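You operate a simulated robot arm through the tools that you are given. There is no shell and no other tool. Be economical: measure what you need, move in short steps, check, and stop when the job is done.

You are at the controls of a simulated robot arm. One attempt, no reset.

JOB
Reorder both parts on the screen and press call.
Fine: hang each card in its board slot and flag its lane low.

It is judged by the outcome, as a careful person would: the job done as asked, and still so three seconds after it is handed in. It fails if anything else is knocked over, pushed out of place, dropped, spilled or broken.

ROBOT AND FRAMES
A 7-joint arm with a two-finger parallel gripper on a trunk, on a base that drives. Base frame: it is fixed to the floor where the robot stands at the start and does not move with it; the origin is under the middle of the robot, x ahead of it, y to its left, z up. Readings come in mm, rad, newtons and seconds.
With the tool pointing down near the work surface it reaches from about 200 to 740 mm from the robot's upright axis, wherever it stands. Its first joint turns from -2.897 to 2.897 rad. Places, roughly: caps button [300, 0, 800]; caps flag [300, -100, 800]; caps slot [700, -1300, 1000]; grommets button [300, -600, 800]; grommets flag [300, -700, 800]; grommets slot [700, -1700, 1000]; grommets slot gap [700, -1700, 1000]; plugs button [300, -300, 800]; plugs flag [300, -400, 800]; plugs slot [700, -1500, 1000]; plugs slot gap [700, -1500, 1000]; ties button [300, -900, 800]; ties flag [300, -1000, 800]; ties slot [700, -1800, 1000]. Payload 1.57 kg.
The tool frame sits at the grasp point between the pads (the TCP): z along the fingers, y along the line on which they close. The tips reach 30 mm beyond it. Largest opening 110 mm; finger width 24, thickness 12; the body of the gripper, 48 by 112 mm, starts 78 mm behind the TCP.
Orientation is told as [roll, pitch, yaw] about the base's x, y, z axes, in that order, counted from this pose: with the fingers straight down and closing along the base's y, the tool's x points along the base's -x, its y along +y and its z along -z.

CONTROLS
- The arm moves only by the tool servo_tool. Its argument "plan" is a list of rows, each a list of 7 numbers: the gripper command, from -1 (fully open) to 1 (shut), values between in proportion, then the shift along the base's x, y, z in mm, then the turn, a rotation vector about the base's x, y, z in rad. In form: [[claw, x, y, z, ax, ay, az], ...]. A call has 1 to 8 rows; each row shifts and turns the commanded pose from where the row before left it. Rows are played at 5 a second. More than 50 mm and 0.15 rad between two rows, or a gripper value outside its range, and nothing of the call is played. Where a pose cannot be reached the arm comes as near as it can. A force on the tool above 60 N (or 10 N above the force at the start of the call, whichever is more), or a blocked arm, ends the call early, and 0.2 s more pass. The fingers move at their own pace (about 45 mm/s each) and stop on an object; they squeeze with about 41 N. The grip force told is the motor's: it shows also when the fingers shut on nothing. Time passes only in rows, and 0.2 s behind the last, so rows that do not move let the fingers close. The reply holds the time, the measured pose of the TCP, the force on the tool along the base axes, the opening and the grip force, in the units named above and with some noise, with the torque about the TCP (base axes, N m) and any sound that the robot's microphone picked up.
- Cameras (640 x 400 px; columns grow to the right, rows downward): "scene" is now at [-1, 126.1, 1525.6]; the picture's right is [-0.54, -0.84, 0.00], its down [-0.68, 0.44, -0.59] and it looks along [0.50, -0.32, -0.81] (base axes); focal length 254 px, centre (320, 200). "wrist" rides on the gripper at [70, 16, -141] in the tool frame; the picture's right is [-0.23, 0.97, 0.00], its down [-0.86, -0.20, -0.48] and it looks along [-0.47, -0.11, 0.88] (tool axes); focal length 222 px, centre (320, 200). There is no depth. A picture from a camera that has moved, and an enlarged one, comes with that camera's place and axes in the base frame and with its lens. The place of the scene camera against the robot may be out by one fixed shift of up to 12 mm in any direction.
- grab_frame(camera): a new picture of that camera. No time passes.
- raise_lower(by): slides the trunk up (or, below 0, down) by that many mm; the arm and the scene camera ride with it, the base frame stays. It gives what a move gives, with no picture.
- roll_base(legs): drives the robot by 1 to 6 legs, each [ahead, turn to the left] in mm and rad, along the robot's own axes; the way and the turn of a leg run together, so that a leg with both is an arc; at most 1500 mm and 3.142 rad a leg. The arm and the cameras ride along, it lands a little off, and it stops where it bumps. It gives what a move gives.
- pan_tilt(pan, tilt): turns the head with the scene camera to pan (to the left, within 2.705 rad either way) and tilt (down, from -0.506 to 1.204), counted from straight ahead of the robot. It gives what a move gives.
- zoom(camera, box): a new picture of the part [left, top, right, bottom] of that camera's present view, enlarged. No time passes.
- job_done(): hands the job in; it is judged then, once.

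Work in short steps. Places have to be worked out from the pictures, the camera data and where the tool is seen: move nearer, look again, correct. Check each grasp and each placing, and mend what went wrong. You have 120 turns and 98 pictures in all, those below and enlarged ones among them. Open the gripper and draw the arm clear of the work before you hand the job in, unless the task says otherwise; then end with one line.

The tools are called after "Call:" as name(argument=value, ...) on one line, values as JSON. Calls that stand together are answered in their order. servo_tool: Moves the arm, as the interface text tells. Its arguments: {"type":"object","properties":{"plan":{"type":"array"}},"required":["plan"]} The other tools are called the same way: raise_lower (by) slides the trunk up or down; roll_base (legs) drives the base; pan_tilt (pan, tilt) turns the head that bears the scene camera; grab_frame (camera) takes a picture; zoom (camera, box) takes an enlarged picture of a part of a camera's view; job_done () hands the job in.

At the start:

```text
clock: 0.0
eef_pos: [228.5, -337.8, 1050.2]
tcp_rot: [0.001, 0.0, 0.0]
wrist_force: [-0.8, 0.4, -0.9]
torque: [0.02, 0.01, 0.0]
grip_width: 110.0
gripper_force: 0.2
trunk travel left (down, up): [-475.0, 115.0]
robot x, y, heading: [5.3, -0.8, 0.0]
head pan, tilt: [-0.567, 0.942]
```

scene: 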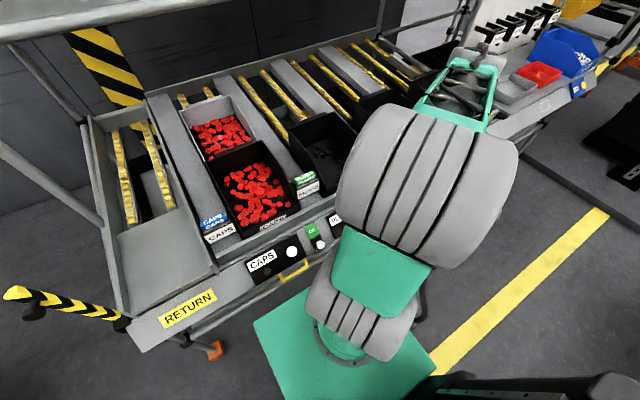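
wrist: 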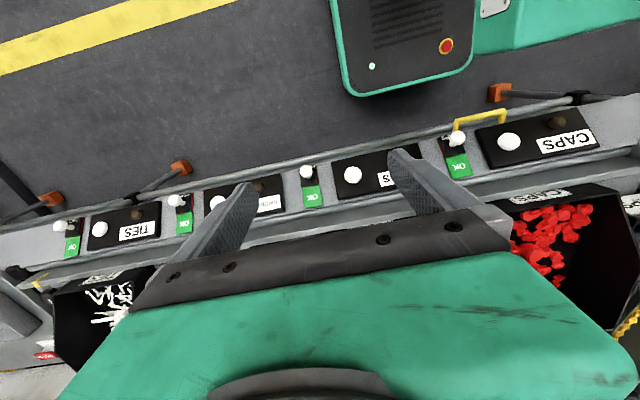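

I'll look around first, to find the screen, the board and the cards.

Call:
pan_tilt(pan=-1.0, tilt=0.4)

Call:
grab_frame(camera="scene")

```text
clock: 1.0
eef_pos: [229.7, -338.3, 1051.5]
tcp_rot: [-0.001, 0.0, 0.0]
wrist_force: [0.6, 0.3, 0.3]
torque: [-0.02, 0.01, -0.01]
grip_width: 110.1
gripper_force: 0.1
trunk travel left (down, up): [-475.0, 115.0]
robot x, y, heading: [-2.4, -1.0, -0.001]
head pan, tilt: [-1.0, 0.4]
```

```text
95 pictures are left
camera scene: at [-12.5, 87.5, 1571.6], right [-0.84, -0.54, 0.0], down [-0.21, 0.33, -0.92], along [0.5, -0.77, -0.39], focal length 254 px, centre (320, 200)
```

scene: 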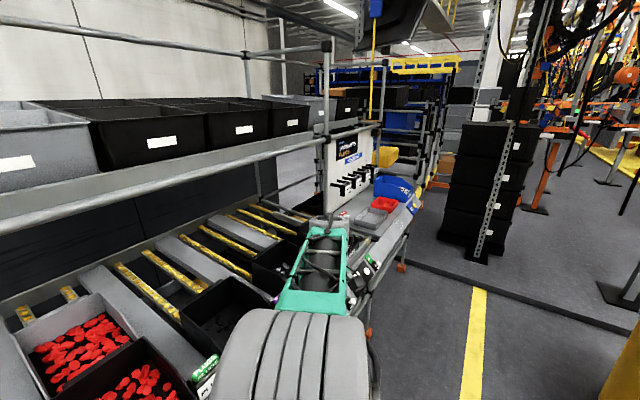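

The board is at the far end, with what looks like a screen above it. I'll zoom there.

Call:
zoom(camera="scene", box=[310, 110, 430, 240])

Call:
zoom(camera="scene", box=[320, 0, 480, 100])

Call:
zoom(camera="wrist", box=[0, 120, 320, 380])

```text
3.08 times, centred on (370, 175) of scene
camera zoom: at [-12.5, 87.5, 1571.6], right [-0.84, -0.54, 0.0], down [-0.21, 0.33, -0.92], along [0.5, -0.77, -0.39], focal length 781 px, centre (166, 277)
```

zoom: 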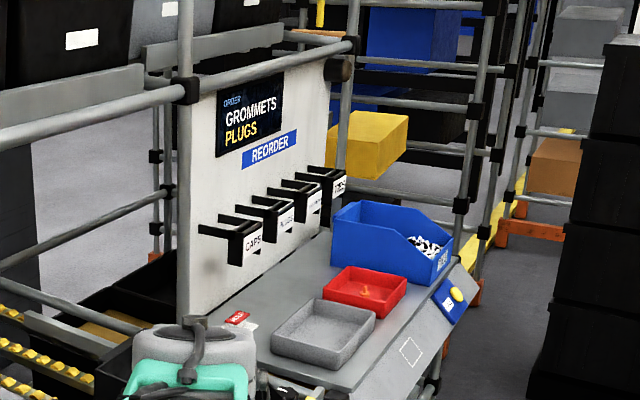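

```text
4.00 times, centred on (400, 50) of scene
camera zoom: at [-12.5, 87.5, 1571.6], right [-0.84, -0.54, 0.0], down [-0.21, 0.33, -0.92], along [0.5, -0.77, -0.39], focal length 1015 px, centre (0, 800)
```

zoom: 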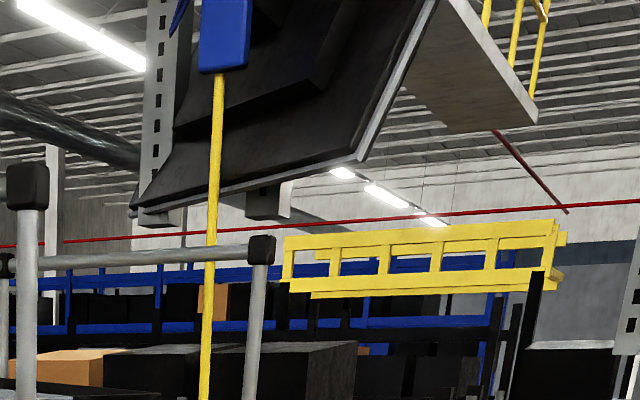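

```text
1.54 times, centred on (160, 250) of wrist
camera zoom: at [157.9, -320.8, 1193.2], right [0.23, 0.97, 0.0], down [0.86, -0.2, 0.48], along [0.47, -0.11, -0.88], focal length 342 px, centre (566, 123)
```

zoom: 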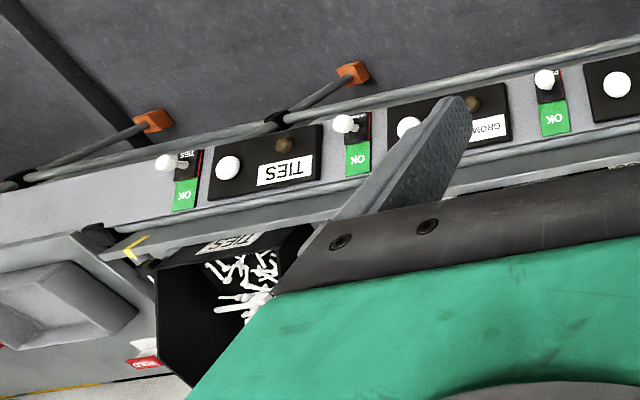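

The screen orders GROMMETS and PLUGS. I'll back off a little and turn to face along -y, so I can drive beside the rack, then look again.

Call:
roll_base(legs=[[-120, 0], [0, -1.5708]])

Call:
pan_tilt(pan=0.6, tilt=0.6)

Call:
grab_frame(camera="scene")

```text
clock: 6.0
eef_pos: [-456.3, -233.1, 1051.6]
tcp_rot: [0.0, 0.0, -1.558]
wrist_force: [0.4, 0.1, 0.3]
torque: [-0.01, 0.02, 0.03]
grip_width: 109.9
gripper_force: 0.1
trunk travel left (down, up): [-475.0, 115.0]
robot x, y, heading: [-120.3, -1.4, -1.558]
head pan, tilt: [-1.0, 0.4]
```

```text
clock: 7.7
eef_pos: [-455.6, -232.9, 1052.2]
tcp_rot: [0.0, 0.002, -1.559]
wrist_force: [0.2, 0.1, -0.8]
torque: [-0.02, -0.01, 0.0]
grip_width: 109.8
gripper_force: 0.0
trunk travel left (down, up): [-475.0, 115.0]
robot x, y, heading: [-119.2, -0.4, -1.563]
head pan, tilt: [0.6, 0.6]
```

```text
91 pictures are left
camera scene: at [81.2, 0.5, 1553.4], right [-0.82, -0.57, 0.0], down [-0.32, 0.46, -0.83], along [0.47, -0.68, -0.56], focal length 254 px, centre (320, 200)
```

scene: 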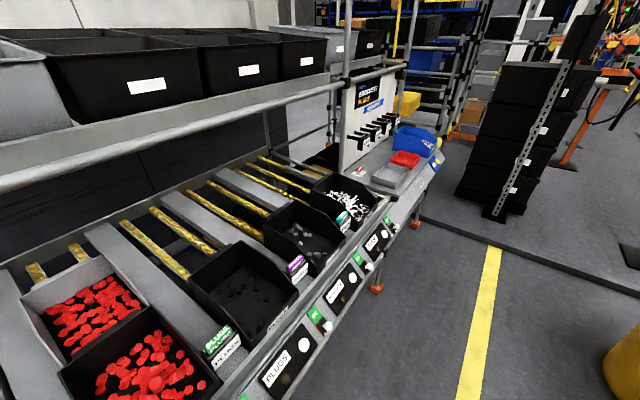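

Call:
zoom(camera="scene", box=[180, 220, 420, 400])

Call:
zoom(camera="scene", box=[330, 80, 450, 200])

```text
2.22 times, centred on (300, 310) of scene
camera zoom: at [81.2, 0.5, 1553.4], right [-0.82, -0.57, 0.0], down [-0.32, 0.46, -0.83], along [0.47, -0.68, -0.56], focal length 564 px, centre (364, -44)
```

zoom: 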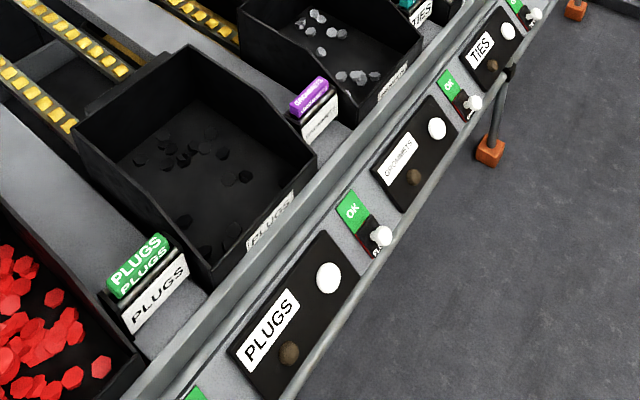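

```text
3.33 times, centred on (390, 140) of scene
camera zoom: at [81.2, 0.5, 1553.4], right [-0.82, -0.57, 0.0], down [-0.32, 0.46, -0.83], along [0.47, -0.68, -0.56], focal length 846 px, centre (87, 400)
```

zoom: 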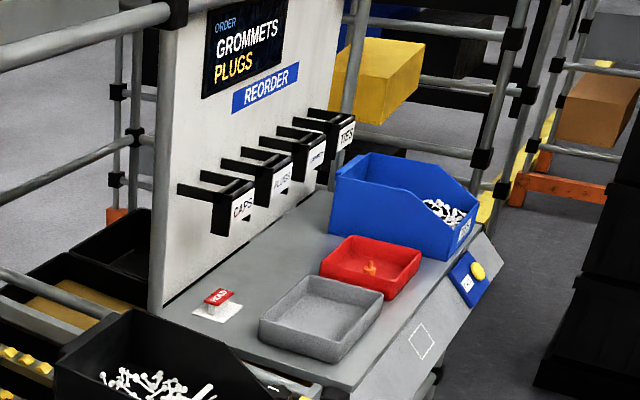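

PLUGS (green) and GROMMETS (purple) cards stand in holders left of their bins, near x≈490, y≈-140 and y≈-450. I'll turn the long way round (arm away from the rack) so the arm is on the rack side, and back up along the rack.

Call:
roll_base(legs=[[0, -3.1416], [-330, 0]])

Call:
pan_tilt(pan=-1.2, tilt=0.8)

Call:
grab_frame(camera="scene")

Call:
grab_frame(camera="wrist")

```text
refused: -3.1416 is not a number from -3.14159 to 3.14159
```

```text
clock: 9.5
eef_pos: [-456.7, -232.3, 1052.4]
tcp_rot: [0.0, 0.001, -1.558]
wrist_force: [-0.3, 0.0, 0.9]
torque: [-0.01, 0.02, -0.03]
grip_width: 109.9
gripper_force: 0.0
trunk travel left (down, up): [-475.0, 115.0]
robot x, y, heading: [-121.5, -0.5, -1.556]
head pan, tilt: [-1.201, 0.799]
```

```text
88 pictures are left
camera scene: at [-44.4, 42.7, 1536.6], right [-0.37, 0.93, 0.0], down [0.67, 0.27, -0.7], along [-0.65, -0.26, -0.72], focal length 254 px, centre (320, 200)
```

scene: 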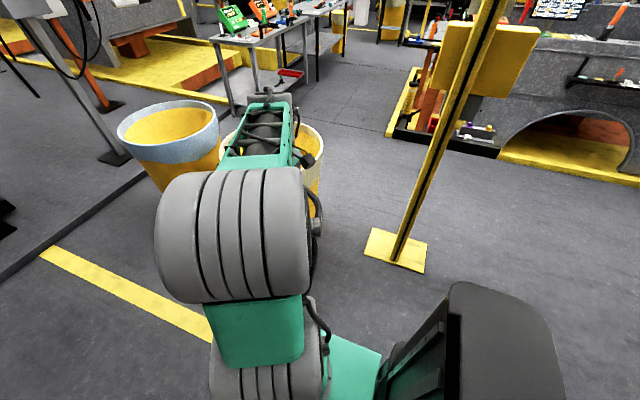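

```text
87 pictures are left
camera wrist: at [-441.2, -161.7, 1193.2], right [0.98, -0.21, 0.0], down [-0.19, -0.86, 0.48], along [-0.1, -0.47, -0.88], focal length 222 px, centre (320, 200)
```

wrist: 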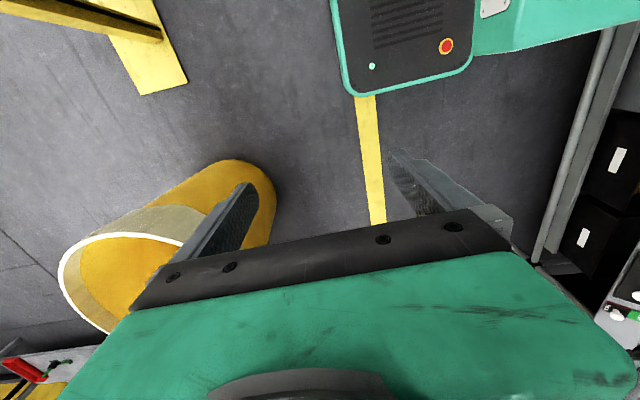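

Nothing tall lies within the arm's sweep (the yellow post is over 1 m away). Repeating the turn within limits.

Call:
roll_base(legs=[[0, -3.14], [-330, 0]])

Call:
grab_frame(camera="scene")

Call:
grab_frame(camera="wrist")

```text
clock: 18.9
eef_pos: [219.4, -83.1, 1051.1]
tcp_rot: [-0.001, 0.001, 1.605]
wrist_force: [0.0, -0.1, -0.8]
torque: [-0.02, -0.01, 0.02]
grip_width: 109.8
gripper_force: 0.1
trunk travel left (down, up): [-475.0, 115.0]
robot x, y, heading: [-111.4, -321.5, 1.602]
head pan, tilt: [-1.201, 0.799]
```

```text
86 pictures are left
camera scene: at [-191.3, -345.7, 1536.6], right [0.39, -0.92, 0.0], down [-0.66, -0.28, -0.7], along [0.64, 0.27, -0.72], focal length 254 px, centre (320, 200)
```

scene: 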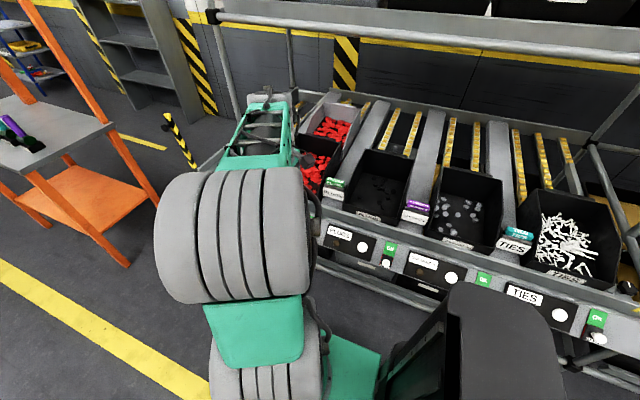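

```text
85 pictures are left
camera wrist: at [204.8, -152.8, 1193.2], right [-0.98, 0.19, 0.0], down [0.17, 0.86, 0.48], along [0.09, 0.47, -0.88], focal length 222 px, centre (320, 200)
```

wrist: 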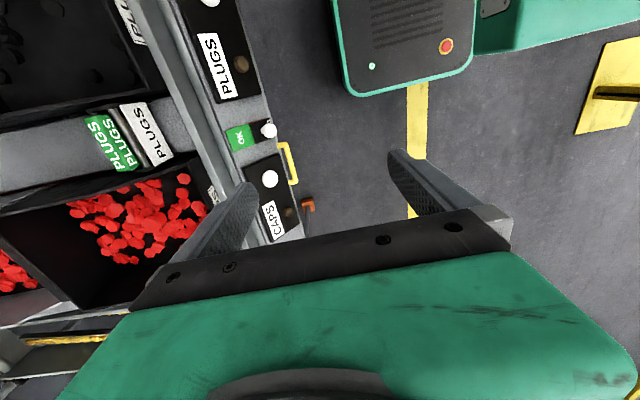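

Good vantage. Enlarging the PLUGS card, and the flag/button region.

Call:
zoom(camera="wrist", box=[60, 60, 300, 210])

Call:
zoom(camera="scene", box=[310, 160, 500, 290])

```text
2.67 times, centred on (180, 135) of wrist
camera zoom: at [204.8, -152.8, 1193.2], right [-0.98, 0.19, 0.0], down [0.17, 0.86, 0.48], along [0.09, 0.47, -0.88], focal length 592 px, centre (693, 373)
```

zoom: 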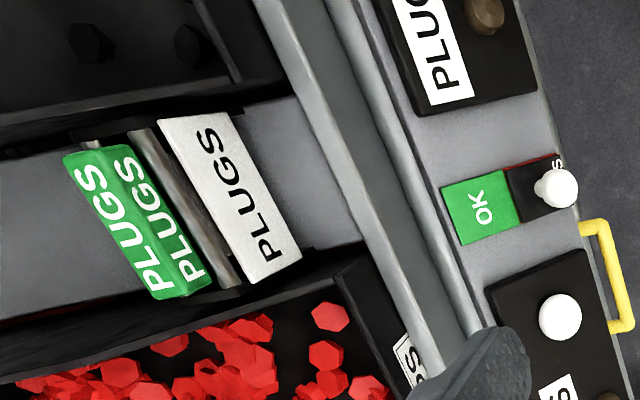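

```text
3.08 times, centred on (405, 225) of scene
camera zoom: at [-191.3, -345.7, 1536.6], right [0.39, -0.92, 0.0], down [-0.66, -0.28, -0.7], along [0.64, 0.27, -0.72], focal length 781 px, centre (58, 123)
```

zoom: 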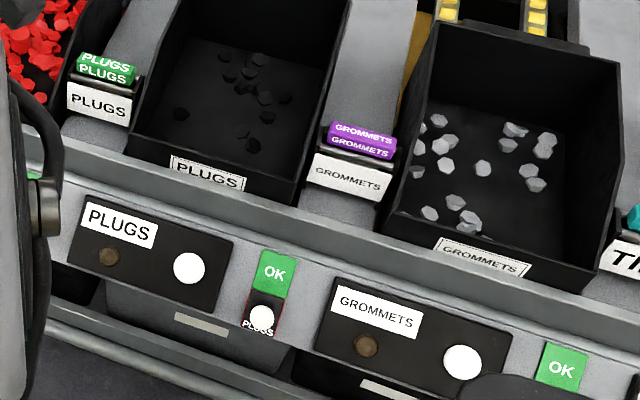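

The card top is at about (461, -133, 922), ~75 mm wide along y. I move above it, squaring the yaw, and look closely.

Call:
servo_tool(plan=[[-1, 40, -8, 0, 0, 0, -0.034], [-1, 40, -8, 0, 0, 0, 0], [-1, 40, -8, 0, 0, 0, 0], [-1, 40, -8, 0, 0, 0, 0], [-1, 40, -8, -10, 0, 0, 0], [-1, 36, -8, -20, 0, 0, 0], [-1, 0, 0, 0, 0, 0, 0]])

Call:
grab_frame(camera="wrist")

Call:
grab_frame(camera="scene")

```text
clock: 20.5
eef_pos: [456.5, -131.5, 1020.0]
tcp_rot: [0.002, 0.0, 1.57]
wrist_force: [-0.2, -0.2, -0.1]
torque: [-0.02, 0.01, -0.01]
grip_width: 109.9
gripper_force: 0.1
trunk travel left (down, up): [-475.0, 115.0]
robot x, y, heading: [-112.4, -325.1, 1.606]
head pan, tilt: [-1.201, 0.799]
```

```text
82 pictures are left
camera wrist: at [439.1, -200.6, 1162.5], right [-0.97, 0.23, 0.0], down [0.2, 0.86, 0.48], along [0.11, 0.47, -0.88], focal length 222 px, centre (320, 200)
```

wrist: 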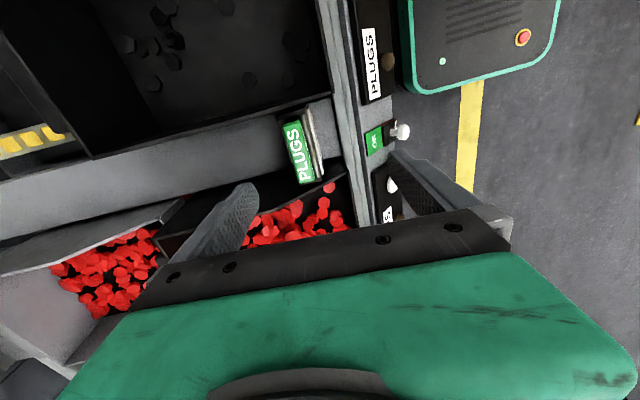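

```text
81 pictures are left
camera scene: at [-190.8, -345.6, 1536.6], right [0.39, -0.92, 0.0], down [-0.66, -0.28, -0.7], along [0.64, 0.27, -0.72], focal length 254 px, centre (320, 200)
```

scene: 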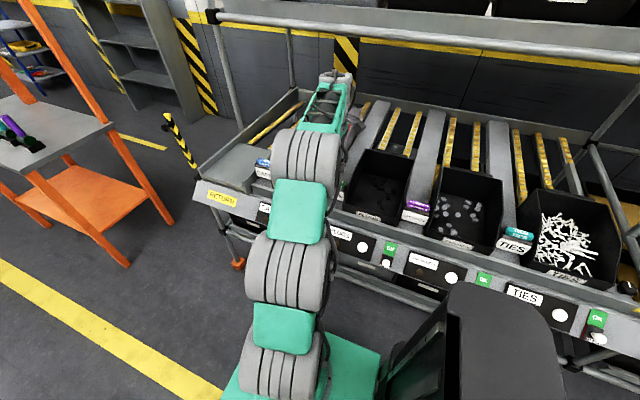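

Call:
zoom(camera="wrist", box=[250, 90, 410, 200])

```text
3.64 times, centred on (330, 145) of wrist
camera zoom: at [439.1, -200.6, 1162.5], right [-0.97, 0.23, 0.0], down [0.2, 0.86, 0.48], along [0.11, 0.47, -0.88], focal length 808 px, centre (284, 400)
```

zoom: 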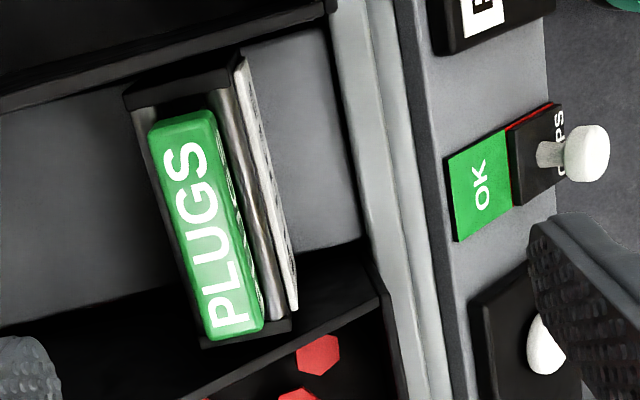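

Card measured: x 469–488, y centre -133, top z≈916; the holder's front plate tops out near z≈889, so about 27 mm stands clear. I half-close and come down over it with tips at ~z 898.

Call:
servo_tool(plan=[[0, 21.5, -1, 0, 0, 0, 0], [0, 0, 0, -20, 0, 0, 0], [0, 0, 0, -20, 0, 0, 0], [0, 0, 0, -20, 0, 0, 0], [0, 0, 0, -18, 0, 0, 0], [0, 0, 0, -8, 0, 0, 0], [0, 0, 0, -5, 0, 0, 0], [0, 0, 0, 0, 0, 0, 0]])

Call:
grab_frame(camera="wrist")

```text
clock: 22.3
eef_pos: [476.5, -132.5, 928.8]
tcp_rot: [0.0, -0.002, 1.571]
wrist_force: [-0.6, 0.4, -0.6]
torque: [-0.02, 0.0, -0.03]
grip_width: 55.0
gripper_force: 0.0
trunk travel left (down, up): [-475.0, 115.0]
robot x, y, heading: [-111.7, -322.9, 1.605]
head pan, tilt: [-1.201, 0.799]
```

```text
79 pictures are left
camera wrist: at [459.0, -201.2, 1071.0], right [-0.97, 0.23, 0.0], down [0.2, 0.86, 0.48], along [0.11, 0.47, -0.88], focal length 222 px, centre (320, 200)
```

wrist: 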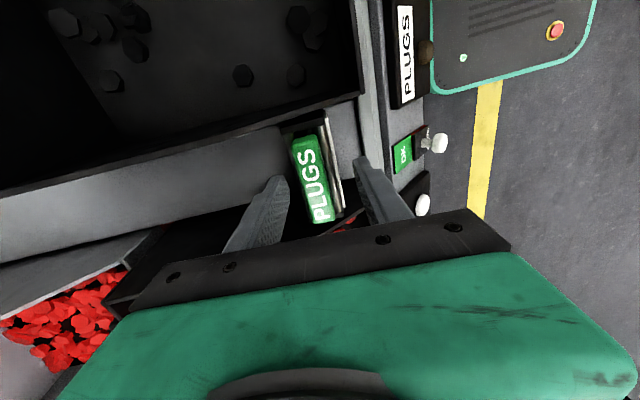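

Fingers straddle the card. Closing.

Call:
servo_tool(plan=[[0.5, 0, 0, 0, 0, 0, 0], [1, 0, 0, 0, 0, 0, 0], [1, 0, 0, 0, 0, 0, 0], [1, 0, 0, 0, 0, 0, 0]])

Call:
zoom(camera="wrist", box=[200, 80, 440, 240])

```text
clock: 23.3
eef_pos: [475.4, -132.1, 930.5]
tcp_rot: [0.003, 0.001, 1.569]
wrist_force: [-1.4, -1.2, 5.8]
torque: [-0.04, 0.09, 0.01]
grip_width: 18.8
gripper_force: 29.2
trunk travel left (down, up): [-475.0, 115.0]
robot x, y, heading: [-108.8, -328.0, 1.608]
head pan, tilt: [-1.201, 0.799]
```

```text
2.50 times, centred on (320, 160) of wrist
camera zoom: at [458.5, -201.3, 1071.8], right [-0.97, 0.23, 0.0], down [0.2, 0.86, 0.48], along [0.11, 0.47, -0.88], focal length 555 px, centre (320, 300)
```

zoom: 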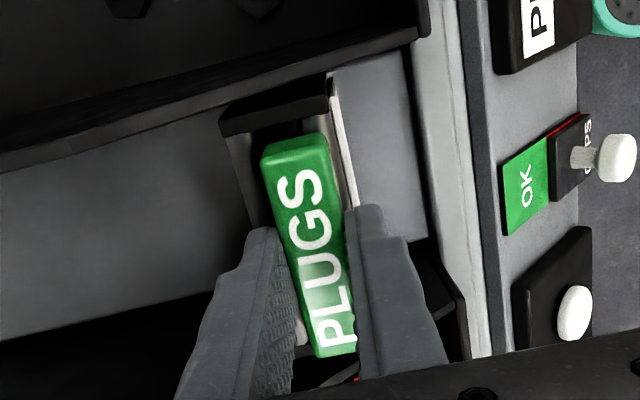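

Firm grip at 18.8 mm. Lifting straight up slowly.

Call:
servo_tool(plan=[[1, 0, 0, 8, 0, 0, 0], [1, 0, 0, 15, 0, 0, 0], [1, 0, 0, 20, 0, 0, 0], [1, 0, 0, 25, 0, 0, 0], [1, 0, 0, 25, 0, 0, 0], [1, 0, 0, 25, 0, 0, 0], [1, 0, 0, 0, 0, 0, 0]])

Call:
grab_frame(camera="wrist")

Call:
zoom(camera="scene", box=[240, 60, 420, 180])

```text
clock: 24.9
eef_pos: [476.5, -131.6, 1048.1]
tcp_rot: [0.0, 0.0, 1.572]
wrist_force: [0.0, 0.1, -0.4]
torque: [-0.04, 0.0, 0.0]
grip_width: 18.9
gripper_force: 33.1
trunk travel left (down, up): [-475.0, 115.0]
robot x, y, heading: [-109.6, -317.5, 1.603]
head pan, tilt: [-1.201, 0.799]
```

```text
77 pictures are left
camera wrist: at [459.6, -200.3, 1189.4], right [-0.97, 0.23, 0.0], down [0.2, 0.86, 0.48], along [0.11, 0.47, -0.88], focal length 222 px, centre (320, 200)
```

wrist: 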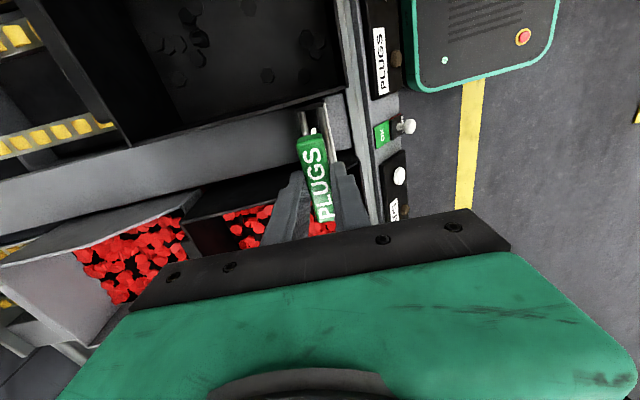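

```text
3.33 times, centred on (330, 120) of scene
camera zoom: at [-191.2, -345.6, 1536.6], right [0.39, -0.92, 0.0], down [-0.66, -0.28, -0.7], along [0.64, 0.27, -0.72], focal length 846 px, centre (287, 467)
```

zoom: 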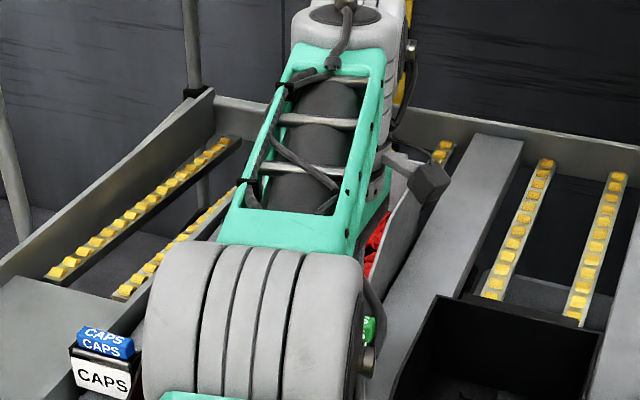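

The card is out and hanging cleanly. I retract and raise the arm for travel, then drive back to the board.

Call:
servo_tool(plan=[[1, -20, 0, 40, 0, 0, 0], [1, -35, 0, 30, 0, 0, 0], [1, -40, 0, 20, 0, 0, 0], [1, -40, 0, 0, 0, 0, 0], [1, -40, 0, 0, 0, 0, 0], [1, -30, 0, 0, 0, 0, 0], [1, 0, 0, 0, 0, 0, 0]])

Call:
roll_base(legs=[[-1180, 0]])

Call:
pan_tilt(pan=-1.3, tilt=0.6)

Call:
grab_frame(camera="scene")

Call:
grab_frame(camera="wrist")

```text
clock: 26.5
eef_pos: [270.3, -132.6, 1139.3]
tcp_rot: [0.0, 0.001, 1.572]
wrist_force: [-0.4, 0.4, -0.3]
torque: [0.03, -0.01, -0.02]
grip_width: 18.7
gripper_force: 32.5
trunk travel left (down, up): [-475.0, 115.0]
robot x, y, heading: [-108.1, -324.3, 1.604]
head pan, tilt: [-1.201, 0.799]
```

```text
clock: 32.6
eef_pos: [316.9, -1329.1, 1140.4]
tcp_rot: [-0.001, 0.0, 1.583]
wrist_force: [-0.5, -0.8, -0.1]
torque: [0.04, 0.01, 0.01]
grip_width: 18.9
gripper_force: 32.7
trunk travel left (down, up): [-475.0, 115.0]
robot x, y, heading: [-58.0, -1526.7, 1.614]
head pan, tilt: [-1.201, 0.799]
```

```text
clock: 33.3
eef_pos: [316.9, -1329.6, 1140.1]
tcp_rot: [0.002, 0.002, 1.584]
wrist_force: [0.0, 0.2, 0.0]
torque: [0.02, 0.01, 0.0]
grip_width: 18.9
gripper_force: 32.7
trunk travel left (down, up): [-475.0, 115.0]
robot x, y, heading: [-64.9, -1522.1, 1.617]
head pan, tilt: [-1.3, 0.6]
```

```text
75 pictures are left
camera scene: at [-133.2, -1553.2, 1553.4], right [0.31, -0.95, 0.0], down [-0.54, -0.18, -0.82], along [0.78, 0.26, -0.57], focal length 254 px, centre (320, 200)
```

scene: 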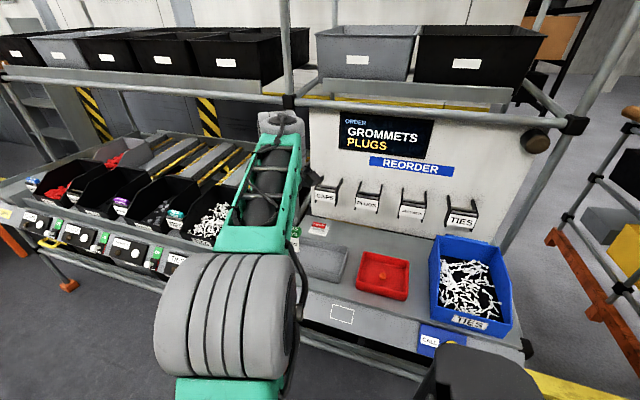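

```text
74 pictures are left
camera wrist: at [300.6, -1398.9, 1281.3], right [-0.98, 0.22, 0.0], down [0.19, 0.86, 0.48], along [0.1, 0.47, -0.88], focal length 222 px, centre (320, 200)
```

wrist: 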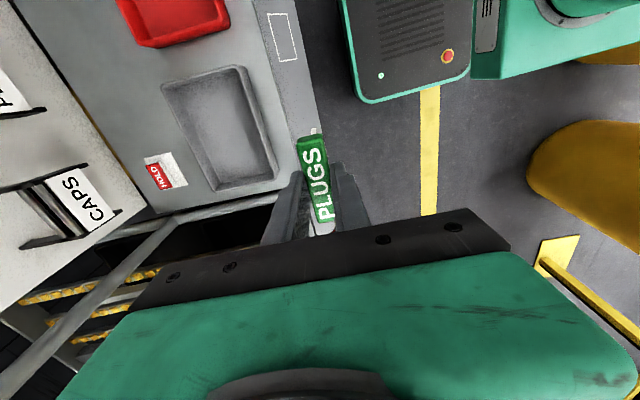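

There is a "CALL" label near the blue bin. I'll read it and inspect the slots.

Call:
zoom(camera="scene", box=[390, 310, 510, 385])

Call:
zoom(camera="scene", box=[295, 165, 495, 290])

```text
5.33 times, centred on (450, 348) of scene
camera zoom: at [-133.2, -1553.2, 1553.4], right [0.31, -0.95, 0.0], down [-0.54, -0.18, -0.82], along [0.78, 0.26, -0.57], focal length 1354 px, centre (-373, -587)
```

zoom: 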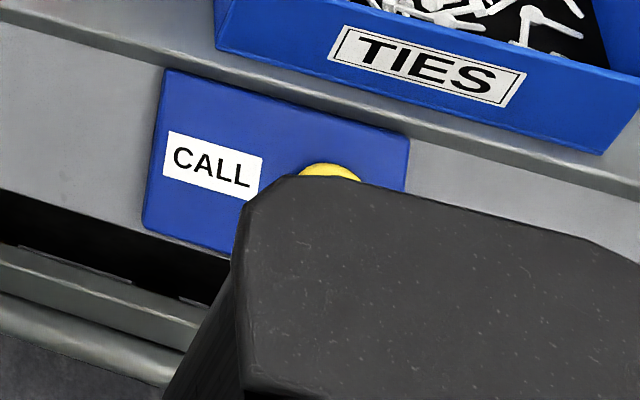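

```text
3.20 times, centred on (395, 228) of scene
camera zoom: at [-133.2, -1553.2, 1553.4], right [0.31, -0.95, 0.0], down [-0.54, -0.18, -0.82], along [0.78, 0.26, -0.57], focal length 812 px, centre (80, 112)
```

zoom: 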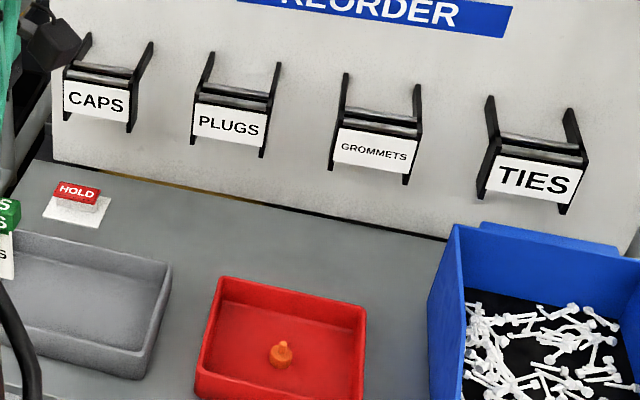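

The yellow CALL button is a separate, final press; the slots are pairs of bars just like the lane holders. Reach to x≈680 is marginal from here, so I shift the base ~50 mm nearer with a small zig-zag.

Call:
roll_base(legs=[[0, 0.15], [-270, 0], [0, -0.19], [220, 0]])

```text
clock: 37.9
eef_pos: [377.5, -1393.3, 1139.9]
tcp_rot: [0.001, 0.001, 1.539]
wrist_force: [0.2, -0.7, 0.2]
torque: [-0.05, 0.0, 0.01]
grip_width: 18.8
gripper_force: 32.8
trunk travel left (down, up): [-475.0, 115.0]
robot x, y, heading: [-14.8, -1575.9, 1.579]
head pan, tilt: [-1.3, 0.6]
```

Robot is at x≈-15. Now the TCP goes to about (600, -1475, 1140) to view the plugs slot with the wrist camera.

Call:
servo_tool(plan=[[1, 37, -12, 0, 0, 0, 0.032], [1, 37, -12, 0, 0, 0, 0], [1, 37, -12, 0, 0, 0, 0], [1, 37, -12, 0, 0, 0, 0], [1, 37, -12, 0, 0, 0, 0], [1, 37, -12, 0, 0, 0, 0], [1, 0, 0, 0, 0, 0, 0]])

Call:
grab_frame(camera="wrist")

Call:
grab_frame(camera="scene")

```text
clock: 39.5
eef_pos: [601.0, -1466.9, 1138.7]
tcp_rot: [0.0, -0.001, 1.571]
wrist_force: [-0.6, 0.2, -0.8]
torque: [0.01, 0.03, -0.01]
grip_width: 18.8
gripper_force: 33.5
trunk travel left (down, up): [-475.0, 115.0]
robot x, y, heading: [-7.6, -1576.3, 1.574]
head pan, tilt: [-1.3, 0.6]
```

```text
71 pictures are left
camera wrist: at [584.0, -1536.2, 1280.6], right [-0.97, 0.23, 0.0], down [0.2, 0.86, 0.48], along [0.11, 0.47, -0.88], focal length 222 px, centre (320, 200)
```

wrist: 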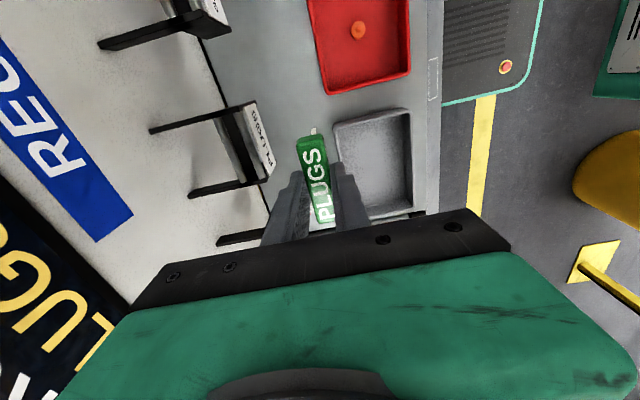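

```text
70 pictures are left
camera scene: at [-82.0, -1598.6, 1553.5], right [0.27, -0.96, 0.0], down [-0.54, -0.15, -0.82], along [0.79, 0.22, -0.57], focal length 254 px, centre (320, 200)
```

scene: 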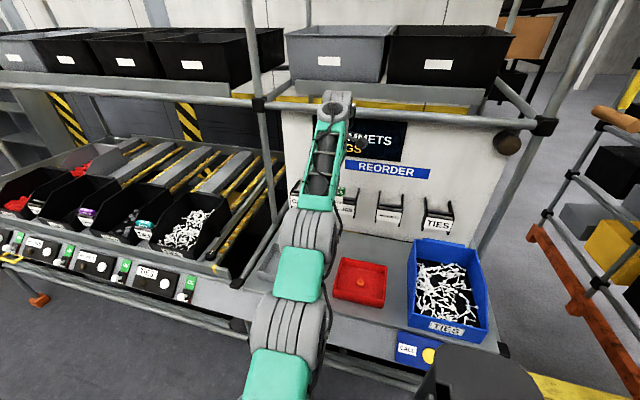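

Call:
zoom(camera="wrist", box=[140, 80, 350, 210])

Call:
zoom(camera="scene", box=[280, 150, 480, 260])

```text
3.05 times, centred on (245, 145) of wrist
camera zoom: at [584.0, -1536.2, 1280.6], right [-0.97, 0.23, 0.0], down [0.2, 0.86, 0.48], along [0.11, 0.47, -0.88], focal length 677 px, centre (549, 368)
```

zoom: 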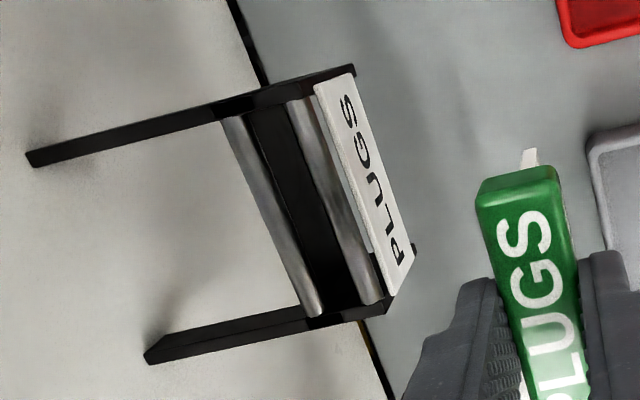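

```text
3.20 times, centred on (380, 205) of scene
camera zoom: at [-82.0, -1598.6, 1553.5], right [0.27, -0.96, 0.0], down [-0.54, -0.15, -0.82], along [0.79, 0.22, -0.57], focal length 812 px, centre (128, 184)
```

zoom: 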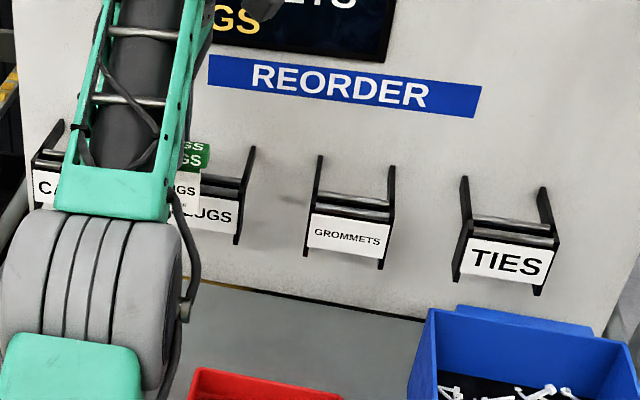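

Gap centre estimated at ~(696, -1482, 1010). I raise a bit and move above it for a second wrist view to triangulate.

Call:
servo_tool(plan=[[1, 0, 0, 25, 0, 0, 0], [1, 30, -5, 0, 0, 0, 0], [1, 30, -5, 0, 0, 0, 0], [1, 32, -5, 0, 0, 0, 0], [1, 0, 0, 0, 0, 0, 0]])

Call:
zoom(camera="wrist", box=[210, 70, 420, 230])

Call:
zoom(camera="scene", box=[270, 140, 420, 250])

```text
clock: 40.7
eef_pos: [597.4, -1478.0, 1143.4]
tcp_rot: [0.001, -0.001, 1.572]
wrist_force: [-0.4, -0.4, -0.4]
torque: [0.0, -0.03, 0.0]
grip_width: 18.7
gripper_force: 33.4
out of reach, approached as far as the arm can: row 1, 2, 3, 4
trunk travel left (down, up): [-475.0, 115.0]
robot x, y, heading: [-11.3, -1571.5, 1.573]
head pan, tilt: [-1.3, 0.6]
```

```text
2.50 times, centred on (315, 150) of wrist
camera zoom: at [581.2, -1546.0, 1285.6], right [-0.97, 0.23, 0.0], down [0.2, 0.86, 0.48], along [0.11, 0.47, -0.88], focal length 555 px, centre (332, 325)
```

zoom: 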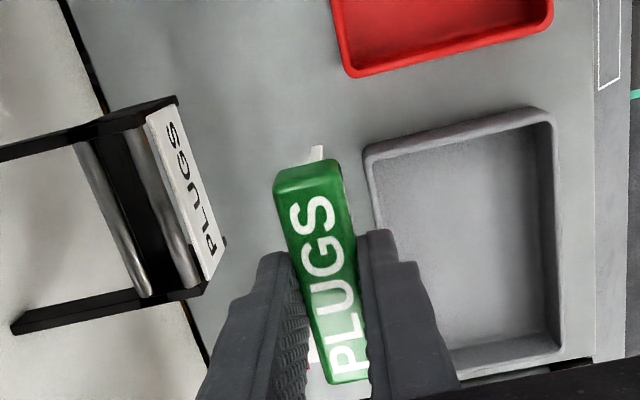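

```text
3.64 times, centred on (345, 195) of scene
camera zoom: at [-82.2, -1598.4, 1553.4], right [0.27, -0.96, 0.0], down [-0.54, -0.15, -0.83], along [0.79, 0.22, -0.57], focal length 923 px, centre (229, 218)
```

zoom: 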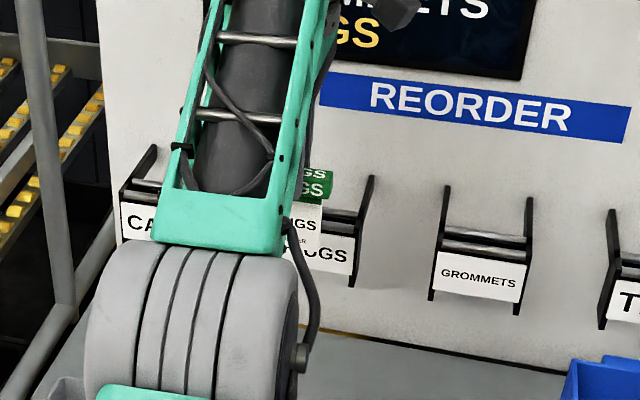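

The arm tops out at this height, so I raise the trunk by 110 mm and then reach out lower.

Call:
raise_lower(by=110)

Call:
servo_tool(plan=[[1, 0, 0, -30, 0, 0, 0], [1, 0, 0, -30, 0, 0, 0], [1, 0, 0, -25, 0, 0, 0], [1, 30, -2, 0, 0, 0, 0], [1, 30, -2, 0, 0, 0, 0], [1, 30, -2, 0, 0, 0, 0], [1, 0, 0, 0, 0, 0, 0]])

Call:
zoom(camera="wrist", box=[210, 70, 420, 230])

```text
clock: 42.1
eef_pos: [598.3, -1477.7, 1254.7]
tcp_rot: [0.0, -0.001, 1.57]
wrist_force: [0.3, -1.0, -0.4]
torque: [0.03, -0.05, 0.01]
grip_width: 18.8
gripper_force: 32.9
trunk travel left (down, up): [-585.0, 5.0]
robot x, y, heading: [-9.5, -1572.8, 1.571]
head pan, tilt: [-1.3, 0.6]
```

```text
clock: 43.8
eef_pos: [638.3, -1480.8, 1167.2]
tcp_rot: [0.0, -0.001, 1.572]
wrist_force: [0.1, 1.3, -0.7]
torque: [-0.01, -0.02, 0.0]
grip_width: 18.6
gripper_force: 33.0
out of reach, approached as far as the arm can: row 5, 6
trunk travel left (down, up): [-585.0, 5.0]
robot x, y, heading: [-9.7, -1572.0, 1.569]
head pan, tilt: [-1.3, 0.6]
```

```text
2.50 times, centred on (315, 150) of wrist
camera zoom: at [620.5, -1550.2, 1308.4], right [-0.97, 0.23, 0.0], down [0.2, 0.86, 0.48], along [0.11, 0.47, -0.88], focal length 555 px, centre (332, 325)
```

zoom: 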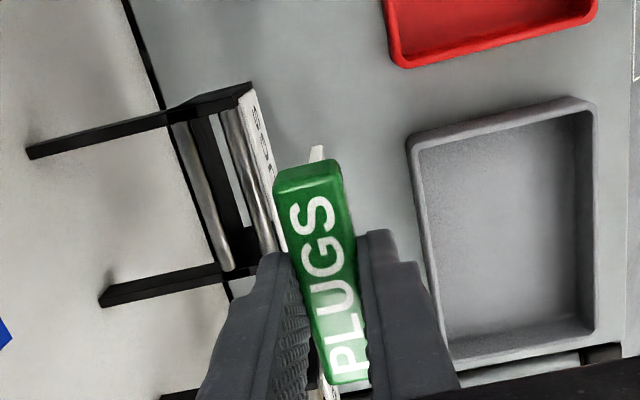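

Still ~50 mm short, so I retract the arm a bit and shift the base another ~45 mm toward the table with a shallow-angle move.

Call:
servo_tool(plan=[[1, -40, 0, 0, 0, 0, 0], [1, -40, 0, 0, 0, 0, 0], [1, -40, 0, 0, 0, 0, 0], [1, -40, 0, 0, 0, 0, 0], [1, 0, 0, 0, 0, 0, 0]])

Call:
roll_base(legs=[[0, 0.12], [-400, 0], [0, -0.12], [470, 0]])

```text
clock: 45.0
eef_pos: [620.0, -1479.4, 1167.6]
tcp_rot: [0.0, 0.0, 1.57]
wrist_force: [-0.2, -1.1, 0.0]
torque: [0.03, -0.01, -0.01]
grip_width: 18.6
gripper_force: 32.7
out of reach, approached as far as the arm can: row 1, 2, 3, 4
trunk travel left (down, up): [-585.0, 5.0]
robot x, y, heading: [-12.1, -1572.3, 1.571]
head pan, tilt: [-1.3, 0.6]
```

```text
clock: 47.6
eef_pos: [660.3, -1716.7, 1170.1]
tcp_rot: [-0.005, -0.001, 1.66]
wrist_force: [-0.1, 1.2, -0.4]
torque: [-0.06, -0.04, 0.03]
grip_width: 18.8
gripper_force: 32.7
trunk travel left (down, up): [-585.0, 5.0]
robot x, y, heading: [37.3, -1863.1, 1.659]
head pan, tilt: [-1.3, 0.6]
stopped in leg 2: the robot was blocked; the commanded pose is now the measured one
```

Blocked while backing. I look around before moving on.

Call:
grab_frame(camera="wrist")

Call:
pan_tilt(pan=-2.2, tilt=0.9)

Call:
grab_frame(camera="scene")

```text
64 pictures are left
camera wrist: at [649.9, -1786.5, 1311.8], right [-0.99, 0.14, 0.0], down [0.12, 0.87, 0.48], along [0.07, 0.47, -0.88], focal length 222 px, centre (320, 200)
```

wrist: 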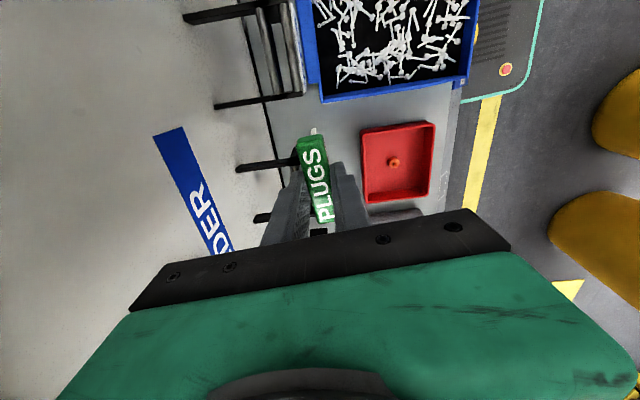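

```text
clock: 48.8
eef_pos: [662.3, -1717.0, 1170.4]
tcp_rot: [-0.002, 0.002, 1.659]
wrist_force: [-0.8, 0.1, 0.2]
torque: [0.03, -0.02, -0.02]
grip_width: 18.8
gripper_force: 33.4
trunk travel left (down, up): [-585.0, 5.0]
robot x, y, heading: [44.2, -1866.1, 1.66]
head pan, tilt: [-2.201, 0.901]
```

```text
63 pictures are left
camera scene: at [-46.0, -1965.7, 1638.7], right [-0.52, -0.85, 0.0], down [-0.67, 0.41, -0.62], along [0.53, -0.32, -0.78], focal length 254 px, centre (320, 200)
```

scene: 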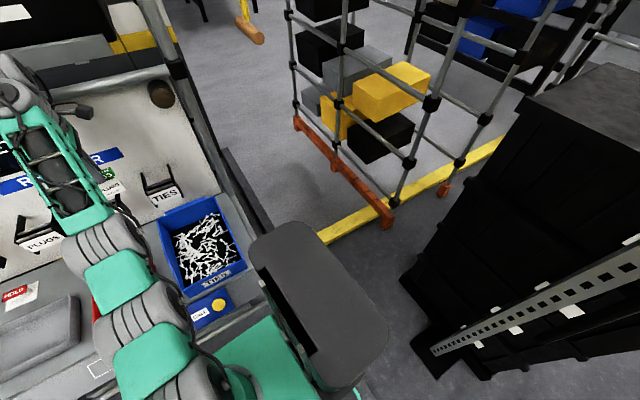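

The base touched something at the rear, with nothing visibly disturbed. It's now at x≈40, so I straighten up and go forward to the plugs slot.

Call:
roll_base(legs=[[0, -0.085], [330, 0]])

```text
clock: 51.5
eef_pos: [673.8, -1442.9, 1169.1]
tcp_rot: [-0.005, 0.0, 1.571]
wrist_force: [-0.7, 0.1, 0.2]
torque: [0.02, 0.01, 0.0]
grip_width: 18.6
gripper_force: 33.3
trunk travel left (down, up): [-585.0, 5.0]
robot x, y, heading: [44.7, -1535.0, 1.564]
head pan, tilt: [-2.201, 0.901]
```

Now at x≈45 and square. Moving over the slot and looking.

Call:
servo_tool(plan=[[1, 0, -20, -10, 0, 0, 0], [1, 8, -18, -10, 0, 0, 0], [1, 8, 0, 0, 0, 0, 0], [1, 0, 0, 0, 0, 0, 0]])

Call:
zoom(camera="wrist", box=[210, 70, 420, 230])

Call:
pan_tilt(pan=-1.45, tilt=0.75)

Call:
grab_frame(camera="scene")

```text
clock: 52.5
eef_pos: [690.2, -1479.9, 1153.7]
tcp_rot: [-0.005, 0.001, 1.568]
wrist_force: [0.2, 1.1, -1.0]
torque: [0.01, -0.01, -0.01]
grip_width: 18.5
gripper_force: 32.5
out of reach, approached as far as the arm can: row 1
trunk travel left (down, up): [-585.0, 5.0]
robot x, y, heading: [44.8, -1540.8, 1.565]
head pan, tilt: [-2.201, 0.901]
```

```text
2.50 times, centred on (315, 150) of wrist
camera zoom: at [672.4, -1549.7, 1294.8], right [-0.97, 0.23, 0.0], down [0.2, 0.86, 0.48], along [0.11, 0.47, -0.88], focal length 555 px, centre (332, 325)
```

zoom: 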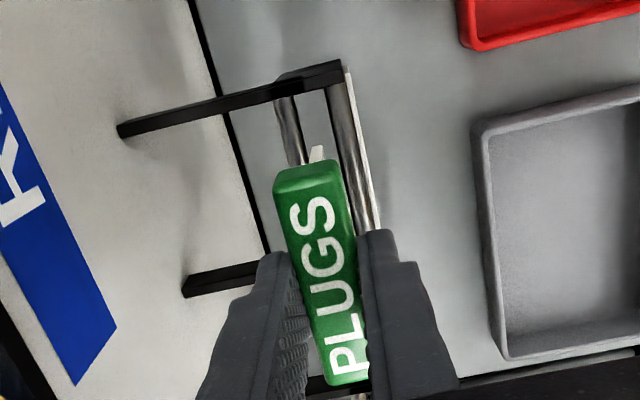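

```text
clock: 53.5
eef_pos: [690.0, -1481.1, 1153.6]
tcp_rot: [-0.003, 0.0, 1.569]
wrist_force: [0.2, 0.5, 0.4]
torque: [-0.03, 0.01, 0.0]
grip_width: 18.7
gripper_force: 33.0
trunk travel left (down, up): [-585.0, 5.0]
robot x, y, heading: [42.0, -1537.5, 1.567]
head pan, tilt: [-1.45, 0.75]
```

```text
61 pictures are left
camera scene: at [-33.0, -1575.3, 1650.6], right [0.11, -0.99, 0.0], down [-0.68, -0.08, -0.73], along [0.73, 0.08, -0.68], focal length 254 px, centre (320, 200)
```

scene: 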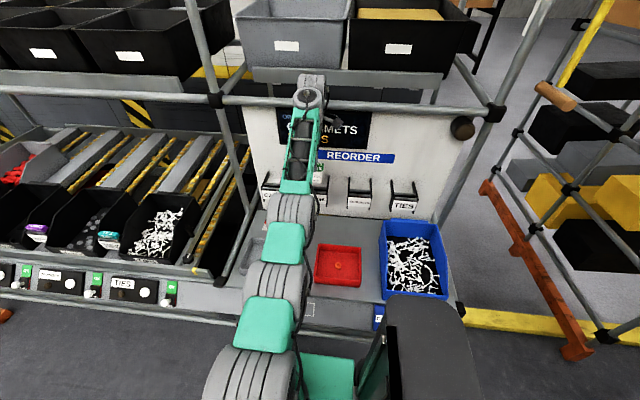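

Triangulation from wrist views: gap centre x≈688, y from -1525 to -1449 (centre -1487), bar tops z≈1028. I align and lower to just where the card body begins to enter.

Call:
servo_tool(plan=[[1, -1, -7, 0, 0, 0, 0], [1, 0, 0, -15, 0, 0, 0], [1, 0, 0, -10, 0, 0, 0], [1, 0, 0, 0, 0, 0, 0]])

Call:
zoom(camera="wrist", box=[230, 70, 390, 190])

Call:
zoom(camera="scene", box=[250, 140, 420, 230])

```text
clock: 54.5
eef_pos: [689.1, -1487.6, 1128.5]
tcp_rot: [-0.002, -0.001, 1.571]
wrist_force: [-0.2, -0.1, -1.2]
torque: [-0.01, 0.01, 0.0]
grip_width: 18.6
gripper_force: 33.2
trunk travel left (down, up): [-585.0, 5.0]
robot x, y, heading: [45.9, -1532.7, 1.567]
head pan, tilt: [-1.45, 0.75]
```

```text
3.33 times, centred on (310, 130) of wrist
camera zoom: at [671.7, -1556.4, 1269.2], right [-0.97, 0.23, 0.0], down [0.2, 0.86, 0.48], along [0.11, 0.47, -0.88], focal length 740 px, centre (353, 433)
```

zoom: 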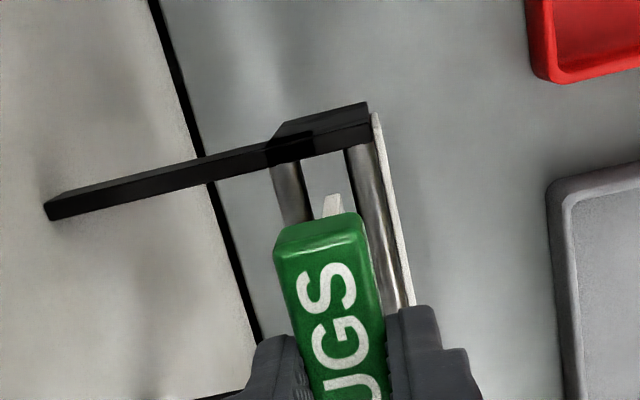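

```text
3.76 times, centred on (335, 185) of scene
camera zoom: at [-33.0, -1575.2, 1650.6], right [0.12, -0.99, 0.0], down [-0.68, -0.08, -0.73], along [0.73, 0.08, -0.68], focal length 956 px, centre (264, 256)
```

zoom: 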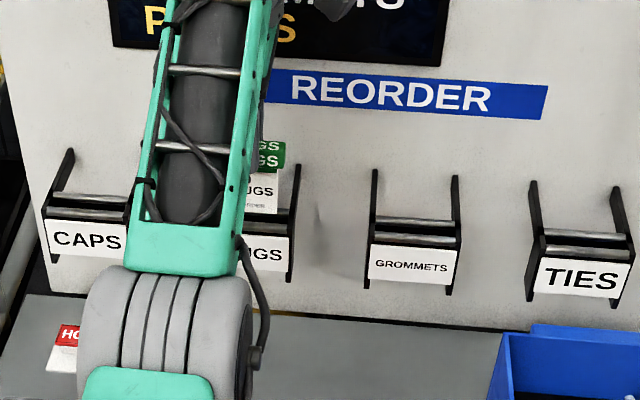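

The card bottom hovers right at the bar height, and the body lies between the bars in the wrist view. I nudge +2 mm in x and lower in small steps with force watch.

Call:
servo_tool(plan=[[1, 2, 0, 0, 0, 0, 0], [1, 0, 0, -8, 0, 0, 0], [1, 0, 0, -8, 0, 0, 0], [1, 0, 0, -8, 0, 0, 0], [1, 0, 0, -4, 0, 0, 0], [1, 0, 0, 0, 0, 0, 0]])

Call:
zoom(camera="wrist", box=[230, 70, 390, 190])

Call:
zoom(camera="scene", box=[250, 140, 420, 230])

```text
clock: 56.0
eef_pos: [694.2, -1488.5, 1101.6]
tcp_rot: [-0.002, -0.001, 1.57]
wrist_force: [-0.4, -0.3, -0.5]
torque: [-0.02, 0.0, 0.0]
grip_width: 18.7
gripper_force: 33.1
out of reach, approached as far as the arm can: row 4
trunk travel left (down, up): [-585.0, 5.0]
robot x, y, heading: [39.1, -1538.2, 1.564]
head pan, tilt: [-1.45, 0.75]
```

```text
3.33 times, centred on (310, 130) of wrist
camera zoom: at [677.8, -1557.0, 1242.3], right [-0.97, 0.23, 0.0], down [0.2, 0.86, 0.48], along [0.11, 0.47, -0.88], focal length 740 px, centre (353, 433)
```

zoom: 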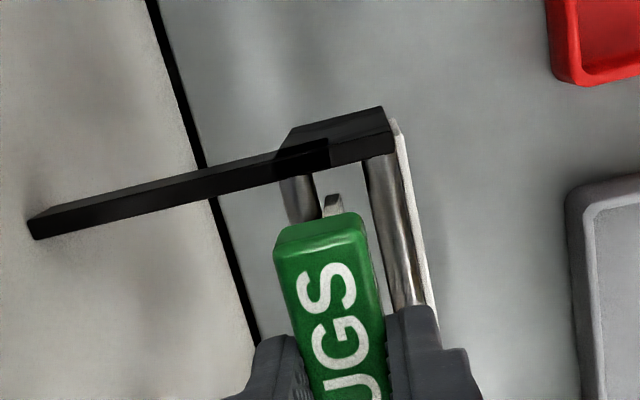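

```text
3.76 times, centred on (335, 185) of scene
camera zoom: at [-33.0, -1575.2, 1650.6], right [0.12, -0.99, 0.0], down [-0.68, -0.08, -0.73], along [0.73, 0.08, -0.68], focal length 956 px, centre (264, 256)
```

zoom: 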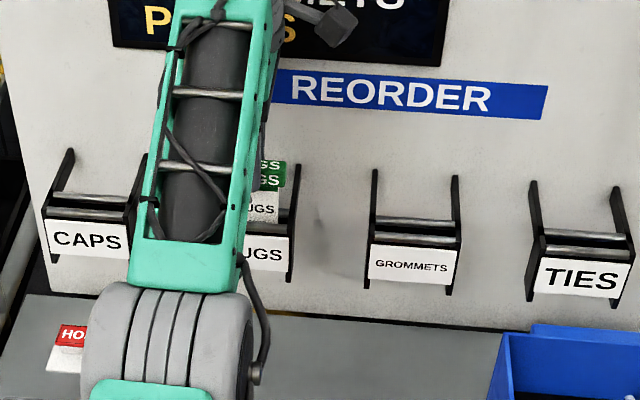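

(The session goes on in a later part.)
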